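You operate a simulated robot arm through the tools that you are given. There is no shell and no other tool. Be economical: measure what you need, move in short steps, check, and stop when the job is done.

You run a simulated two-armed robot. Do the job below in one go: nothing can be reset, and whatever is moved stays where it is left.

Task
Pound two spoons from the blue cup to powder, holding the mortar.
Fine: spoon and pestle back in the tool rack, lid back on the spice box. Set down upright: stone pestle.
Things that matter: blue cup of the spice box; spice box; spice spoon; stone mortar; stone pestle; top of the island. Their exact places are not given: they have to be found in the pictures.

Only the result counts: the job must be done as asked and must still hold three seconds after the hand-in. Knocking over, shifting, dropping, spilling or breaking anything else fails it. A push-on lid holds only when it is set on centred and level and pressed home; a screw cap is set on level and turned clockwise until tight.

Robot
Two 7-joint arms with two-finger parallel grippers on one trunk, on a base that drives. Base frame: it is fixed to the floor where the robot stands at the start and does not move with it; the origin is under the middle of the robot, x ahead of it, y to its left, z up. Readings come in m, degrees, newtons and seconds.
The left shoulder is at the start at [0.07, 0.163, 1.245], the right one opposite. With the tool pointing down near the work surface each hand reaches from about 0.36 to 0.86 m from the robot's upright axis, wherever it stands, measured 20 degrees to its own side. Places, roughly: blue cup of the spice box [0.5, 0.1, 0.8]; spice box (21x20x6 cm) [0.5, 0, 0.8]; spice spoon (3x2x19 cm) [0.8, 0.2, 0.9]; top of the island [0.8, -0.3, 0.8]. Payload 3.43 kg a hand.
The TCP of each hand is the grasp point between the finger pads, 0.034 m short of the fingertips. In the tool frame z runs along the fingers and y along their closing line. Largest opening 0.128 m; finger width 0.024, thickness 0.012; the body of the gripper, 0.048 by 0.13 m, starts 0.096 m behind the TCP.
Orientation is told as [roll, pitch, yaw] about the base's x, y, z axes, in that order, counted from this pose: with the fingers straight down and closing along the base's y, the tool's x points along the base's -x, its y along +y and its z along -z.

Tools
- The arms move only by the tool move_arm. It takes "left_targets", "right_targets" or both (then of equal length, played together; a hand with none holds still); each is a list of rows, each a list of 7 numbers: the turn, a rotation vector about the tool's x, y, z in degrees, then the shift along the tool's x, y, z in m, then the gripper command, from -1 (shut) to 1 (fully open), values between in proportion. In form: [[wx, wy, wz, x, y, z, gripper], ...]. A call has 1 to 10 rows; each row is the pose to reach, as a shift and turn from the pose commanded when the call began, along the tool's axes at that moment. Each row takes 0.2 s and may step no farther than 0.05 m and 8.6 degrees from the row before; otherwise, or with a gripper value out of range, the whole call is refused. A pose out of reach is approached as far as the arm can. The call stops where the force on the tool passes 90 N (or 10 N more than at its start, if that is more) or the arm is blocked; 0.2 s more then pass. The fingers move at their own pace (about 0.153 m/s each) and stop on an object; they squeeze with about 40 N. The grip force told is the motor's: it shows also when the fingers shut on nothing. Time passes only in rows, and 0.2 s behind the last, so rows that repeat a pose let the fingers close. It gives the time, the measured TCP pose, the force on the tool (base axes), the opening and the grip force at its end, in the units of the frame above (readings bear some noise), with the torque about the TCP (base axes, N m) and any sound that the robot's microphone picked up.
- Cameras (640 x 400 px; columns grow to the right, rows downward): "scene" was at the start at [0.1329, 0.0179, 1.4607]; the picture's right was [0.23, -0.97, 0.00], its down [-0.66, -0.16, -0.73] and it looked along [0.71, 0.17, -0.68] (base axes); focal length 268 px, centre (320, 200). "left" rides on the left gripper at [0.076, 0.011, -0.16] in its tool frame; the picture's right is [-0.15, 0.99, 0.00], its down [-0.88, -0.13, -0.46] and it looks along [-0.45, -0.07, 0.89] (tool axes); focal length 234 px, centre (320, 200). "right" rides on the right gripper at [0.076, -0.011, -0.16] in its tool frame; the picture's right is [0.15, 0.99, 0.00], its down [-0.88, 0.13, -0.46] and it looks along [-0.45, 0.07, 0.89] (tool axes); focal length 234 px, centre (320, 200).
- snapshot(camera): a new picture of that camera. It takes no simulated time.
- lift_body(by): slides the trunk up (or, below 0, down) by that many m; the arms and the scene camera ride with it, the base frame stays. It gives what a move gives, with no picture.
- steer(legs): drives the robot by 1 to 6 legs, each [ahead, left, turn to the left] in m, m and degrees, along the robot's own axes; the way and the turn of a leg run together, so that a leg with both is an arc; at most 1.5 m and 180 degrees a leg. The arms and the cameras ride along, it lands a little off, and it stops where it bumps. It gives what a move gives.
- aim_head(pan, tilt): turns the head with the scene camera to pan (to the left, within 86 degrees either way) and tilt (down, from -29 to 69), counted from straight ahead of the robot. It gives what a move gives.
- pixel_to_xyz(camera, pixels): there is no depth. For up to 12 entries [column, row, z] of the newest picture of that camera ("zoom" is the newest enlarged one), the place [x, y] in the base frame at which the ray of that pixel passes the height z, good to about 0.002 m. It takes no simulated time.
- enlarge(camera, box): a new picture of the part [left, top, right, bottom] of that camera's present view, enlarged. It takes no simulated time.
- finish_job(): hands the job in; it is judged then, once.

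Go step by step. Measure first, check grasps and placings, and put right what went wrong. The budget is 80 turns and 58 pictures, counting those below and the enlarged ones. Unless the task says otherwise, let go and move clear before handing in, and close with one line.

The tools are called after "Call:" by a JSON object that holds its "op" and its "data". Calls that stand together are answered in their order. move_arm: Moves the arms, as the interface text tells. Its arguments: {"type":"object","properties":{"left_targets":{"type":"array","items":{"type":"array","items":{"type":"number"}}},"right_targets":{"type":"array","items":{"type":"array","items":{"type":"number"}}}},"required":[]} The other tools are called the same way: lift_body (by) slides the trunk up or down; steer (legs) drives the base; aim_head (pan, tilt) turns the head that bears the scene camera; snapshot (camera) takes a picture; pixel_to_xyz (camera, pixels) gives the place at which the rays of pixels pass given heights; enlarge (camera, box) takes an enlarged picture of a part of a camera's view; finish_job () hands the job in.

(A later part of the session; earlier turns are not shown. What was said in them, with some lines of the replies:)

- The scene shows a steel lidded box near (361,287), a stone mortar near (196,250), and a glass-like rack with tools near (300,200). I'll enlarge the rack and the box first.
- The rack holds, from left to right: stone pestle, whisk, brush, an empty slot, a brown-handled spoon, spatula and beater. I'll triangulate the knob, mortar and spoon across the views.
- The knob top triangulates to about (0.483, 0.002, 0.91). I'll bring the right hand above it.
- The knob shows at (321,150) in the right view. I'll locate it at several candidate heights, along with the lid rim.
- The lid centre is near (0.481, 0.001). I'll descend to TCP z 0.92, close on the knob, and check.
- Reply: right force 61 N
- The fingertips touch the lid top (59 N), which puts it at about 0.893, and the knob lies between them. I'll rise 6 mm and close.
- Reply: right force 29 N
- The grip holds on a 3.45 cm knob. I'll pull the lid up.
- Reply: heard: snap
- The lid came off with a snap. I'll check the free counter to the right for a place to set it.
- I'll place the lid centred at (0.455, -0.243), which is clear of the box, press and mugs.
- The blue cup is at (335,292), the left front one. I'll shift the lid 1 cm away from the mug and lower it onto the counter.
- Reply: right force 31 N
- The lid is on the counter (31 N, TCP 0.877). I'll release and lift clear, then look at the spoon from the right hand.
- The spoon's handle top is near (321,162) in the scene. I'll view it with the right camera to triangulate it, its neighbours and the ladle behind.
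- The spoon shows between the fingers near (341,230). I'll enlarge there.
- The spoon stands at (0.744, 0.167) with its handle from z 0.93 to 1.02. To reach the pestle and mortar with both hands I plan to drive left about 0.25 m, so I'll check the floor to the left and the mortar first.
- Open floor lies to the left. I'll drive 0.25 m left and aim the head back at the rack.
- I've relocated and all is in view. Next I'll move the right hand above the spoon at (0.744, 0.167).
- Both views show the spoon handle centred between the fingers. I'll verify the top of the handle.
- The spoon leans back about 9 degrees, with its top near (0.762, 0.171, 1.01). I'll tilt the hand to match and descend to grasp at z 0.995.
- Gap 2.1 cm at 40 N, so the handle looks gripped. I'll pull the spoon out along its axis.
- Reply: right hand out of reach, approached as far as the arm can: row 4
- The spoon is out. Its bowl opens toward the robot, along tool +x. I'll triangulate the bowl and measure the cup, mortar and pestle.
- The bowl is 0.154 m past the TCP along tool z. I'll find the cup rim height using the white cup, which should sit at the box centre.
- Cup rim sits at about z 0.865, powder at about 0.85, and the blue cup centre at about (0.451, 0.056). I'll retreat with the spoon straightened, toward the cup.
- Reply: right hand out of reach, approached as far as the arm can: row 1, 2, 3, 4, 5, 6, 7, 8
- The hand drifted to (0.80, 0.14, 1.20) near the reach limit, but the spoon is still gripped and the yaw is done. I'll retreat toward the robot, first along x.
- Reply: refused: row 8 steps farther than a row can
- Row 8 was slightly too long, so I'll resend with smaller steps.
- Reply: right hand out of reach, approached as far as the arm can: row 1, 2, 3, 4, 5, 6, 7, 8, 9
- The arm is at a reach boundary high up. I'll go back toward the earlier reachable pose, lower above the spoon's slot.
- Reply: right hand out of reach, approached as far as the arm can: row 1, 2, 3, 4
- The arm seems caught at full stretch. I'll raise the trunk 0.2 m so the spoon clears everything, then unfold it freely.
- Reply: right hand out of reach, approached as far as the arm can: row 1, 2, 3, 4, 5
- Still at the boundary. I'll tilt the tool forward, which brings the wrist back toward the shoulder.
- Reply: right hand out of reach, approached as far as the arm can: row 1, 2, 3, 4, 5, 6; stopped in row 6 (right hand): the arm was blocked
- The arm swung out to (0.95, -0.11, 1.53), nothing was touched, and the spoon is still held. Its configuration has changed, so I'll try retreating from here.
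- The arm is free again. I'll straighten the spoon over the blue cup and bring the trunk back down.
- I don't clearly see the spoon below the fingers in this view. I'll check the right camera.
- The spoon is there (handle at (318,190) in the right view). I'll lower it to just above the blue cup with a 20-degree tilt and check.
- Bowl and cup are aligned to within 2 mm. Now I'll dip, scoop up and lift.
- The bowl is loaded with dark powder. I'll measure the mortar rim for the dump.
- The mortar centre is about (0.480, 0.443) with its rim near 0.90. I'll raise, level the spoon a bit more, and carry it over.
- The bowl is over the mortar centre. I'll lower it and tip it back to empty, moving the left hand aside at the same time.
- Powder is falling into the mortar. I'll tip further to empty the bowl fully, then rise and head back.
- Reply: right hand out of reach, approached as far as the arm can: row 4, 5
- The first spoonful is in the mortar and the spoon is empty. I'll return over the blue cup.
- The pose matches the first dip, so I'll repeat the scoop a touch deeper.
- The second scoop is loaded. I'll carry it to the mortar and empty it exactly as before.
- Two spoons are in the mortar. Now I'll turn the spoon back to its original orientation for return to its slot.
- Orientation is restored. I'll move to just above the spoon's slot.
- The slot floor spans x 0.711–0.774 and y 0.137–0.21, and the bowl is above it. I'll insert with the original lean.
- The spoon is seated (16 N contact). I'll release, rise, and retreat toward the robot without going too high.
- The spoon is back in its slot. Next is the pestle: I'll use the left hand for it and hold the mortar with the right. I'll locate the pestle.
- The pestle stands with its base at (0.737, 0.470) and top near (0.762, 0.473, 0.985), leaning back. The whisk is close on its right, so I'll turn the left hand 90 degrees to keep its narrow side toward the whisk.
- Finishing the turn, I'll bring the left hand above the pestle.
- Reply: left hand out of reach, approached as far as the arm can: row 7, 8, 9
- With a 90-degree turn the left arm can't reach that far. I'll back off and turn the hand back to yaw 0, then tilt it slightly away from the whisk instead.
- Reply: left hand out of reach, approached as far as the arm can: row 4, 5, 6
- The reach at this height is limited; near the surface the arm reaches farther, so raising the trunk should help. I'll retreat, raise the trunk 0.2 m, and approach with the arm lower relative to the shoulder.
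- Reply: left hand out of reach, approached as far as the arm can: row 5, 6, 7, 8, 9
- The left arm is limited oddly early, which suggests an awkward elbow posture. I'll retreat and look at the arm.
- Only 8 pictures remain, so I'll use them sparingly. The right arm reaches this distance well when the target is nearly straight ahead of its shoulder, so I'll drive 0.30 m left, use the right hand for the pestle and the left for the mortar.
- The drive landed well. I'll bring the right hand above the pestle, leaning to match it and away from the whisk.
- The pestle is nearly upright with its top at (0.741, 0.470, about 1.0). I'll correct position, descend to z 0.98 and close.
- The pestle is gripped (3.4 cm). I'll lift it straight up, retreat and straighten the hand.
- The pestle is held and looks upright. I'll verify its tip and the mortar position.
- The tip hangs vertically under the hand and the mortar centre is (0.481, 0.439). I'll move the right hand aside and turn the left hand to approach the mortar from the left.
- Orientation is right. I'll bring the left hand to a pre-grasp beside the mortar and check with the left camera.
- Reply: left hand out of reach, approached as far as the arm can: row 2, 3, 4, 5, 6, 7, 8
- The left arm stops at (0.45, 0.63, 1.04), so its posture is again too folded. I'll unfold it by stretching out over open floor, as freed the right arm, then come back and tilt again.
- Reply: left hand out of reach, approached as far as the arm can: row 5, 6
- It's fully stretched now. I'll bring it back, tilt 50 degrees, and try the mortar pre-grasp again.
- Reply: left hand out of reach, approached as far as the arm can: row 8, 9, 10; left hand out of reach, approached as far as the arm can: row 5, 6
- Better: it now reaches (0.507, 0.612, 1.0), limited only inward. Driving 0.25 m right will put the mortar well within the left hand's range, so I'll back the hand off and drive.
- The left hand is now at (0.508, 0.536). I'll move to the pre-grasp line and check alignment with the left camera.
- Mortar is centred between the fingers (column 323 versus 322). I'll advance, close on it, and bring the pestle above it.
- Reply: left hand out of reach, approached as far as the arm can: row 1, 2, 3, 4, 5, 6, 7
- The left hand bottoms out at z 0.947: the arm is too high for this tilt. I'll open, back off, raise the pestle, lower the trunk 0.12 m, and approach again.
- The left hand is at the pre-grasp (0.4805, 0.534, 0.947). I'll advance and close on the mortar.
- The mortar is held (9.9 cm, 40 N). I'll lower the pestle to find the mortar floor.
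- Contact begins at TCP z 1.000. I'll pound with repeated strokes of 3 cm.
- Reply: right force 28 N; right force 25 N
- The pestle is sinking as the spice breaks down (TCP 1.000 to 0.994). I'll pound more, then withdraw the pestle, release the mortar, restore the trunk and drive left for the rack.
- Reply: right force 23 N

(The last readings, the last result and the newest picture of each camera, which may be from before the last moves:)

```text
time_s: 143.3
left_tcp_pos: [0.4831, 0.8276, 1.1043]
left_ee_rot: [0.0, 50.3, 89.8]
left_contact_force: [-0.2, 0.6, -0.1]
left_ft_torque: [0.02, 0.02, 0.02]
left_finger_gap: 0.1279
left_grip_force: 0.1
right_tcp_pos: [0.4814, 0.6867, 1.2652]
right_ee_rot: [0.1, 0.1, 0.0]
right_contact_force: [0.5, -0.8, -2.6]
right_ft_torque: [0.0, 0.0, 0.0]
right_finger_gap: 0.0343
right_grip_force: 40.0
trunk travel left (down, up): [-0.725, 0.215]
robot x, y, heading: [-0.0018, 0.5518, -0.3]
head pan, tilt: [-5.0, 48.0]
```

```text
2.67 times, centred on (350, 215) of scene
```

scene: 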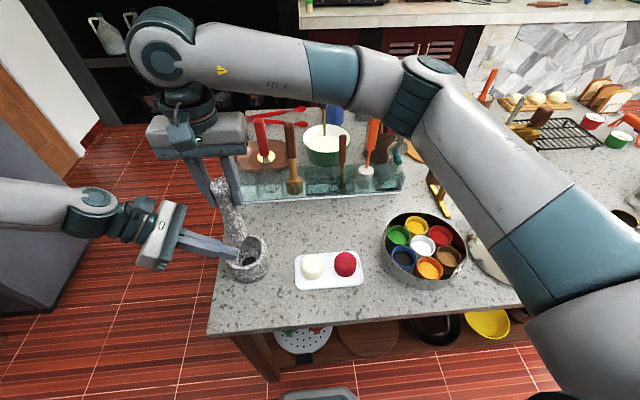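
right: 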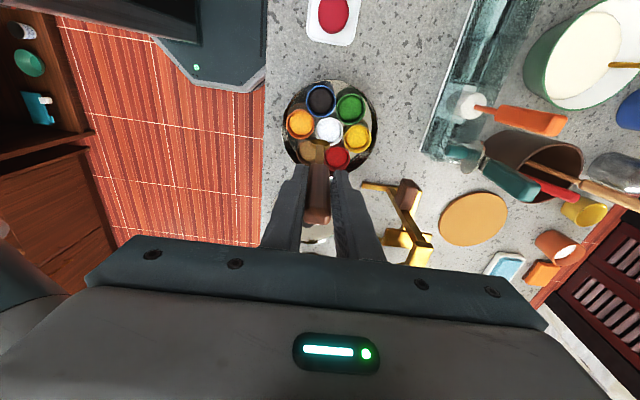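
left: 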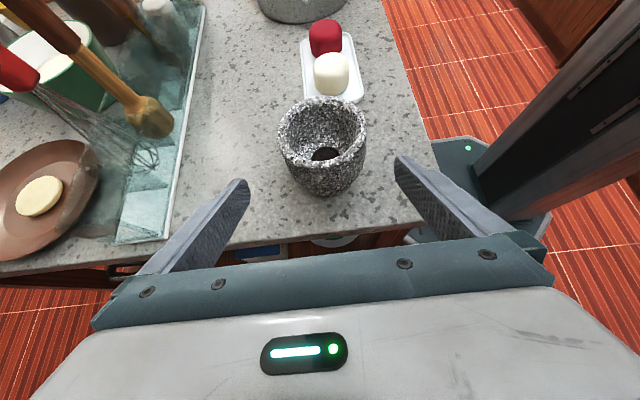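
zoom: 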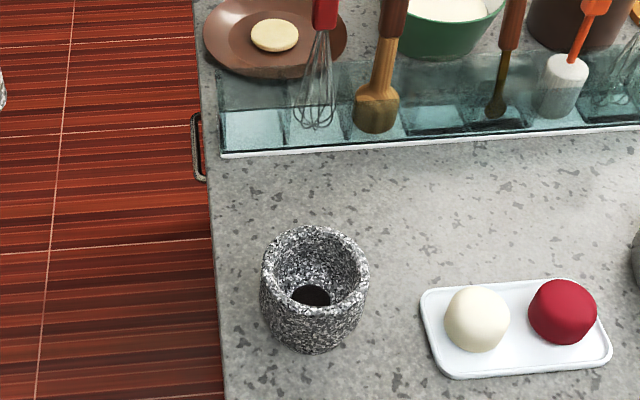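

The mortar stands in place with dark powder inside, and the rack's pestle slot at the left end is free. I'll bring the pestle above its slot.

Call:
{"op": "move_arm", "data": {"right_targets": [[0, 0, 0, 0, -0.035, 0.0275, -1], [0, 0, 0, 0, -0.07, 0.055, -1], [0, 0, 0, 0, -0.105, 0.0825, -1], [0, 0, 0, 0, -0.14, 0.11, -1], [0, 0, 0, 0, -0.175, 0.1375, -1], [0, 0, 0, 0, -0.21, 0.165, -1]]}}

Call:
{"op": "move_arm", "data": {"right_targets": [[0, 0, 0, -0.0435, 0, 0, -1], [0, 0, 0, -0.087, 0, 0, -1], [0, 0, 0, -0.1305, 0, 0.005, -1], [0, 0, 0, -0.174, 0, 0.01, -1], [2, 0.7, 0, -0.2175, 0, 0.012, -1], [4, 1.5, 0, -0.261, 0, 0.015, -1], [4, 1.5, 0, -0.261, 0, 0.015, -1]]}}

```text
time_s: 144.7
left_tcp_pos: [0.4851, 0.8267, 1.1048]
left_ee_rot: [0.1, 50.2, 89.9]
left_contact_force: [0.0, 0.3, 0.8]
left_ft_torque: [0.05, 0.01, 0.04]
left_finger_gap: 0.1281
left_grip_force: 0.0
right_tcp_pos: [0.4811, 0.4755, 1.1005]
right_ee_rot: [0.1, 0.1, 0.0]
right_contact_force: [0.0, -1.0, -4.4]
right_ft_torque: [0.01, 0.02, 0.0]
right_finger_gap: 0.0339
right_grip_force: 39.9
trunk travel left (down, up): [-0.725, 0.215]
robot x, y, heading: [0.0006, 0.5516, -0.4]
head pan, tilt: [-5.0, 48.0]
```

```text
time_s: 146.3
left_tcp_pos: [0.4838, 0.8275, 1.105]
left_ee_rot: [0.0, 50.3, 89.9]
left_contact_force: [-0.8, 0.5, -0.1]
left_ft_torque: [0.0, -0.04, 0.03]
left_finger_gap: 0.1279
left_grip_force: 0.1
right_tcp_pos: [0.7433, 0.4744, 1.087]
right_ee_rot: [-4.0, 1.6, 0.0]
right_contact_force: [0.2, -0.9, -2.7]
right_ft_torque: [0.06, -0.03, 0.01]
right_finger_gap: 0.0343
right_grip_force: 40.0
trunk travel left (down, up): [-0.725, 0.215]
robot x, y, heading: [0.0043, 0.5563, -0.3]
head pan, tilt: [-5.0, 48.0]
5 turns are left
```

Five turns remain. I'll insert and release the pestle, retreat, and drive back right to the lid.

Call:
{"op": "move_arm", "data": {"right_targets": [[0, 0, 0, -0.001, 0.0025, 0.036, -1], [0, 0, 0, -0.002, 0.005, 0.07, -1], [0, 0, 0, -0.0025, 0.0065, 0.09, -1], [0, 0, 0, -0.0028, 0.007, 0.1005, -1]]}}

Call:
{"op": "move_arm", "data": {"right_targets": [[0, 0, 0, 0, 0, 0, 0.0], [0, 0, 0, 0, 0, 0, 0.0], [0, 0, 0, 0, 0, 0, 0.0], [0, 0, 0, 0.0014, -0.0035, -0.048, 0.0], [0, 0, 0, 0.0028, -0.007, -0.096, 0.0], [-4, -1.6, 0, 0.048, -0.007, -0.096, 0.0], [-4, -1.6, 0, 0.093, -0.007, -0.096, 0.0], [-4, -1.6, 0, 0.138, -0.007, -0.096, 0.0], [-4, -1.6, 0, 0.183, -0.007, -0.096, 0.0], [-4, -1.6, 0, 0.228, -0.007, -0.096, 0.2]]}}

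Call:
{"op": "steer", "data": {"legs": [[0, -0.55, 0]]}}

Call:
{"op": "move_arm", "data": {"right_targets": [[0, 0, 0, 0, 0, 0, 0.2], [0, 0, 0, 0, 0, 0, 0.2]]}}

```text
time_s: 147.3
left_tcp_pos: [0.4841, 0.8272, 1.105]
left_ee_rot: [0.1, 50.3, 89.9]
left_contact_force: [-0.3, 0.3, -0.2]
left_ft_torque: [0.01, -0.04, -0.01]
left_finger_gap: 0.128
left_grip_force: 0.1
right_tcp_pos: [0.7409, 0.4762, 0.985]
right_ee_rot: [-3.9, 1.6, 0.1]
right_contact_force: [0.2, 1.2, -3.0]
right_ft_torque: [0.04, -0.03, 0.01]
right_finger_gap: 0.0343
right_grip_force: 39.9
trunk travel left (down, up): [-0.725, 0.215]
robot x, y, heading: [0.0023, 0.5509, -0.4]
head pan, tilt: [-5.0, 48.0]
```

```text
time_s: 149.5
left_tcp_pos: [0.4826, 0.8285, 1.1041]
left_ee_rot: [0.0, 50.2, 89.8]
left_contact_force: [0.0, -0.4, -1.2]
left_ft_torque: [0.03, 0.0, 0.01]
left_finger_gap: 0.1282
left_grip_force: 0.1
right_tcp_pos: [0.5153, 0.4772, 1.0881]
right_ee_rot: [0.1, -0.1, 0.1]
right_contact_force: [-0.3, -0.8, 0.1]
right_ft_torque: [0.01, -0.04, -0.01]
right_finger_gap: 0.077
right_grip_force: 0.1
trunk travel left (down, up): [-0.725, 0.215]
robot x, y, heading: [0.0019, 0.5527, -0.4]
head pan, tilt: [-5.0, 48.0]
```

```text
time_s: 152.7
left_tcp_pos: [0.4802, 0.2799, 1.1047]
left_ee_rot: [0.0, 50.3, 90.4]
left_contact_force: [-0.3, -0.1, -0.6]
left_ft_torque: [0.02, -0.02, 0.01]
left_finger_gap: 0.1282
left_grip_force: 0.0
right_tcp_pos: [0.5159, -0.0696, 1.0878]
right_ee_rot: [0.1, 0.1, 0.6]
right_contact_force: [-0.4, -0.1, 0.3]
right_ft_torque: [-0.03, 0.0, -0.01]
right_finger_gap: 0.077
right_grip_force: 0.1
trunk travel left (down, up): [-0.725, 0.215]
robot x, y, heading: [-0.0013, 0.0002, 0.2]
head pan, tilt: [-5.0, 48.0]
```

```text
time_s: 153.2
left_tcp_pos: [0.4793, 0.2794, 1.104]
left_ee_rot: [0.0, 50.3, 90.3]
left_contact_force: [0.0, 0.1, 0.5]
left_ft_torque: [0.03, -0.01, 0.03]
left_finger_gap: 0.1279
left_grip_force: 0.1
right_tcp_pos: [0.5152, -0.071, 1.0882]
right_ee_rot: [-0.1, 0.0, 0.5]
right_contact_force: [0.3, -0.6, 0.0]
right_ft_torque: [0.03, 0.02, -0.01]
right_finger_gap: 0.0768
right_grip_force: 0.0
trunk travel left (down, up): [-0.725, 0.215]
robot x, y, heading: [-0.0005, 0.0, 0.1]
head pan, tilt: [-5.0, 48.0]
4 turns are left
```

Four turns remain; the base is back at y 0. I'll grasp the lid, lift it and carry it above the box by the reverse of the original shift.

Call:
{"op": "move_arm", "data": {"right_targets": [[0, 0, 0, 0.015, -0.04, 0, 0.2], [0, 0, 0, 0.0305, -0.08, 0, 0.2], [0, 0, 0, 0.046, -0.12, 0, 0.2], [0, 0, 0, 0.061, -0.16, 0, 0.2], [0, 0, 0, 0.061, -0.16, 0.048, 0.2], [0, 0, 0, 0.061, -0.16, 0.096, 0.2], [0, 0, 0, 0.061, -0.16, 0.144, 0.2], [0, 0, 0, 0.061, -0.16, 0.185, 0.2], [0, 0, 0, 0.061, -0.16, 0.209, 0.2]]}}

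Call:
{"op": "move_arm", "data": {"right_targets": [[0, 0, 0, 0, 0, 0, -1], [0, 0, 0, 0, 0, 0, -1], [0, 0, 0, 0, 0, 0, -1]]}}

Call:
{"op": "move_arm", "data": {"right_targets": [[0, 0, 0, 0, 0, -0.04, -1], [0, 0, 0, 0, 0, -0.085, -1], [0, 0, 0, 0, 0, -0.13, -1], [0, 0, 0, 0, 0, -0.13, -1]]}}

Call:
{"op": "move_arm", "data": {"right_targets": [[0, 0, 0, -0.004, 0.046, 0, -1], [0, 0, 0, -0.008, 0.092, 0, -1], [0, 0, 0, -0.012, 0.138, 0, -1], [0, 0, 0, -0.016, 0.184, 0, -1], [0, 0, 0, -0.02, 0.23, 0, -1], [0, 0, 0, -0.02, 0.23, 0, -1]]}}

Call:
{"op": "move_arm", "data": {"right_targets": [[0, 0, 0, 0, 0, 0, -1], [0, 0, 0, 0, 0, 0, -1]]}}

Call:
{"op": "move_arm", "data": {"right_targets": [[0, 0, 0, 0, 0, 0, -1], [0, 0, 0, 0, 0, 0, -1]]}}

Call:
{"op": "move_arm", "data": {"right_targets": [[0, 0, 0, 0, 0, 0, -1], [0, 0, 0, 0, 0, 0, -1]]}}

```text
time_s: 155.2
left_tcp_pos: [0.48, 0.2793, 1.1063]
left_ee_rot: [0.1, 50.3, 90.3]
left_contact_force: [1.2, 0.7, 1.0]
left_ft_torque: [-0.02, -0.01, -0.01]
left_finger_gap: 0.1278
left_grip_force: 0.0
right_tcp_pos: [0.4569, -0.2299, 0.8772]
right_ee_rot: [0.1, -0.1, 0.5]
right_contact_force: [0.6, 0.3, 0.5]
right_ft_torque: [-0.02, -0.01, 0.01]
right_finger_gap: 0.0768
right_grip_force: 0.0
trunk travel left (down, up): [-0.725, 0.215]
robot x, y, heading: [-0.0035, 0.0004, 0.1]
head pan, tilt: [-5.0, 48.0]
```

```text
time_s: 156.1
left_tcp_pos: [0.4792, 0.2796, 1.1051]
left_ee_rot: [0.0, 50.3, 90.3]
left_contact_force: [0.1, -0.4, -0.2]
left_ft_torque: [-0.03, 0.02, 0.01]
left_finger_gap: 0.1282
left_grip_force: 0.1
right_tcp_pos: [0.4569, -0.2289, 0.8764]
right_ee_rot: [0.0, 0.0, 0.5]
right_contact_force: [0.8, -1.7, 1.4]
right_ft_torque: [-0.02, -0.15, -0.02]
right_finger_gap: 0.0349
right_grip_force: 40.2
trunk travel left (down, up): [-0.725, 0.215]
robot x, y, heading: [0.0032, -0.003, 0.0]
head pan, tilt: [-5.0, 48.0]
```

```text
time_s: 157.1
left_tcp_pos: [0.4794, 0.2793, 1.1037]
left_ee_rot: [0.1, 50.3, 90.3]
left_contact_force: [0.1, -0.5, -0.4]
left_ft_torque: [0.0, -0.02, 0.01]
left_finger_gap: 0.1281
left_grip_force: 0.2
right_tcp_pos: [0.456, -0.2307, 1.0085]
right_ee_rot: [0.1, 0.0, 0.5]
right_contact_force: [0.3, -0.6, -2.0]
right_ft_torque: [-0.03, 0.01, 0.03]
right_finger_gap: 0.0344
right_grip_force: 40.1
trunk travel left (down, up): [-0.725, 0.215]
robot x, y, heading: [0.0021, 0.0019, 0.3]
head pan, tilt: [-5.0, 48.0]
```

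```text
time_s: 158.4
left_tcp_pos: [0.4793, 0.2794, 1.1054]
left_ee_rot: [-0.1, 50.2, 90.3]
left_contact_force: [-0.6, 0.7, 0.7]
left_ft_torque: [0.02, 0.03, 0.03]
left_finger_gap: 0.1279
left_grip_force: 0.0
right_tcp_pos: [0.4749, -0.0001, 1.0076]
right_ee_rot: [0.1, 0.1, 0.4]
right_contact_force: [0.6, -0.6, -2.5]
right_ft_torque: [0.02, -0.03, -0.01]
right_finger_gap: 0.0347
right_grip_force: 40.2
trunk travel left (down, up): [-0.725, 0.215]
robot x, y, heading: [0.0051, 0.0025, 0.2]
head pan, tilt: [-5.0, 48.0]
```

```text
time_s: 159.1
left_tcp_pos: [0.4793, 0.2796, 1.1035]
left_ee_rot: [-0.1, 50.2, 90.3]
left_contact_force: [-0.6, 0.3, 0.5]
left_ft_torque: [0.0, 0.01, 0.01]
left_finger_gap: 0.1277
left_grip_force: 0.0
right_tcp_pos: [0.4751, 0.0012, 1.008]
right_ee_rot: [0.1, 0.1, 0.5]
right_contact_force: [-0.5, -0.6, -1.3]
right_ft_torque: [0.03, 0.02, -0.01]
right_finger_gap: 0.0347
right_grip_force: 39.7
trunk travel left (down, up): [-0.725, 0.215]
robot x, y, heading: [-0.0008, 0.0012, 0.3]
head pan, tilt: [-5.0, 48.0]
```

```text
time_s: 159.7
left_tcp_pos: [0.4799, 0.2791, 1.1048]
left_ee_rot: [-0.1, 50.3, 90.4]
left_contact_force: [0.1, 0.0, 0.3]
left_ft_torque: [0.03, -0.02, 0.04]
left_finger_gap: 0.128
left_grip_force: 0.1
right_tcp_pos: [0.475, -0.0001, 1.0083]
right_ee_rot: [0.0, 0.0, 0.5]
right_contact_force: [0.6, 1.3, -1.2]
right_ft_torque: [-0.02, -0.02, -0.01]
right_finger_gap: 0.0348
right_grip_force: 39.9
trunk travel left (down, up): [-0.725, 0.215]
robot x, y, heading: [0.0028, 0.0013, 0.0]
head pan, tilt: [-5.0, 48.0]
```

```text
time_s: 160.2
left_tcp_pos: [0.4802, 0.2807, 1.1047]
left_ee_rot: [0.2, 50.3, 90.2]
left_contact_force: [0.3, -0.4, -0.3]
left_ft_torque: [0.01, 0.03, -0.02]
left_finger_gap: 0.1282
left_grip_force: 0.1
right_tcp_pos: [0.4738, 0.0012, 1.0075]
right_ee_rot: [0.1, 0.0, 0.5]
right_contact_force: [0.0, 0.1, -1.3]
right_ft_torque: [-0.03, 0.03, -0.01]
right_finger_gap: 0.035
right_grip_force: 40.1
trunk travel left (down, up): [-0.725, 0.215]
robot x, y, heading: [-0.002, 0.0015, -0.1]
head pan, tilt: [-5.0, 48.0]
3 turns are left
```

The lid is above the box at (0.4747, 0.0005), matching its original place. I'll lower it and press it home.

Call:
{"op": "move_arm", "data": {"right_targets": [[0, 0, 0, 0, 0, 0.04, -1], [0, 0, 0, 0, 0, 0.07, -1], [0, 0, 0, 0, 0, 0.08, -1], [0, 0, 0, 0, 0, 0.085, -1], [0, 0, 0, 0, 0, 0.09, -1]]}}

Call:
{"op": "move_arm", "data": {"right_targets": [[0, 0, 0, 0, 0, 0.004, -1], [0, 0, 0, 0, 0, 0.007, -1], [0, 0, 0, 0, 0, 0.007, -1]]}}

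Call:
{"op": "enlarge", "data": {"camera": "scene", "box": [260, 180, 440, 340]}}

```text
time_s: 161.4
left_tcp_pos: [0.4749, 0.2798, 1.1077]
left_ee_rot: [-0.4, 50.3, 90.0]
left_contact_force: [0.6, 0.0, 0.7]
left_ft_torque: [-0.01, -0.01, 0.02]
left_finger_gap: 0.1278
left_grip_force: 0.1
right_tcp_pos: [0.4747, -0.0005, 0.9263]
right_ee_rot: [0.5, -0.9, 0.3]
right_contact_force: [7.5, -6.0, 79.2]
right_ft_torque: [-1.14, 0.6, 0.35]
right_finger_gap: 0.0347
right_grip_force: 39.9
trunk travel left (down, up): [-0.725, 0.215]
robot x, y, heading: [0.0003, 0.0005, -0.0]
head pan, tilt: [-5.0, 48.0]
heard: snap
```

```text
time_s: 161.8
left_tcp_pos: [0.4758, 0.2787, 1.1052]
left_ee_rot: [-0.2, 50.3, 90.0]
left_contact_force: [-0.8, 0.0, -0.7]
left_ft_torque: [-0.02, 0.0, -0.02]
left_finger_gap: 0.1278
left_grip_force: 0.1
right_tcp_pos: [0.4736, -0.0, 0.926]
right_ee_rot: [0.5, -0.8, 0.6]
right_contact_force: [-15.7, -7.1, 39.7]
right_ft_torque: [-1.66, 1.33, -0.36]
right_finger_gap: 0.0346
right_grip_force: 40.4
trunk travel left (down, up): [-0.725, 0.215]
robot x, y, heading: [-0.0023, -0.0016, 0.1]
head pan, tilt: [-5.0, 48.0]
stopped in row 1 (right hand): the force on the tool passed its limit (the readings are from after the stop); the commanded pose is now the measured one
```

```text
2.50 times, centred on (350, 260) of scene
2 turns are left
```

zoom: 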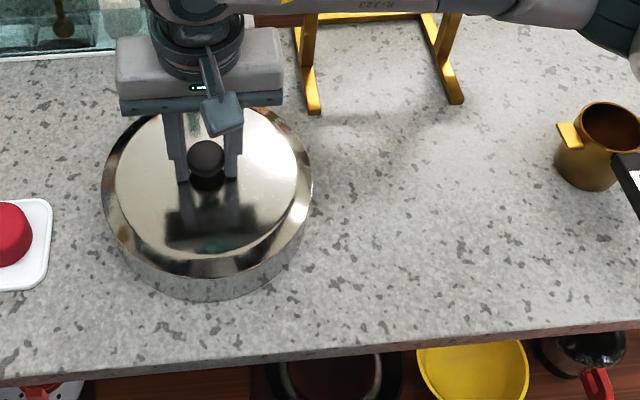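

The lid snapped home at the original height (TCP 0.926) and sits level and centred. I'll open the hand and lift straight clear.

Call:
{"op": "move_arm", "data": {"right_targets": [[0, 0, 0, 0, 0, -0.001, 0.2], [0, 0, 0, 0, 0, -0.001, 0.2], [0, 0, 0, 0, 0, -0.001, 0.2], [0, 0, 0, 0, 0, -0.04, 0.2], [0, 0, 0, 0, 0, -0.08, 0.2], [0, 0, 0, 0, 0, -0.12, 0.2], [0, 0, 0, 0, 0, -0.16, 0.2]]}}

```text
time_s: 163.4
left_tcp_pos: [0.4787, 0.2796, 1.1061]
left_ee_rot: [0.0, 50.3, 90.2]
left_contact_force: [0.0, -0.2, -0.4]
left_ft_torque: [-0.01, -0.02, 0.02]
left_finger_gap: 0.128
left_grip_force: 0.1
right_tcp_pos: [0.4755, -0.0006, 1.0829]
right_ee_rot: [0.4, -0.7, 0.4]
right_contact_force: [-0.9, 0.0, 1.5]
right_ft_torque: [0.03, -0.02, -0.02]
right_finger_gap: 0.0768
right_grip_force: 0.1
trunk travel left (down, up): [-0.725, 0.215]
robot x, y, heading: [0.0017, -0.0041, -0.1]
head pan, tilt: [-5.0, 48.0]
1 turns are left
```

Both hands are empty and clear of everything, so I'm handing the job in.

Call:
{"op": "finish_job", "data": {}}

```text
The job is handed in.
```

I handed the job in with two spoons from the blue cup pounded in the held mortar, the spoon and pestle back in the rack, and the lid snapped back on the spice box. I had no pictures left to check how fine the powder is or how the pestle stands in its slot.
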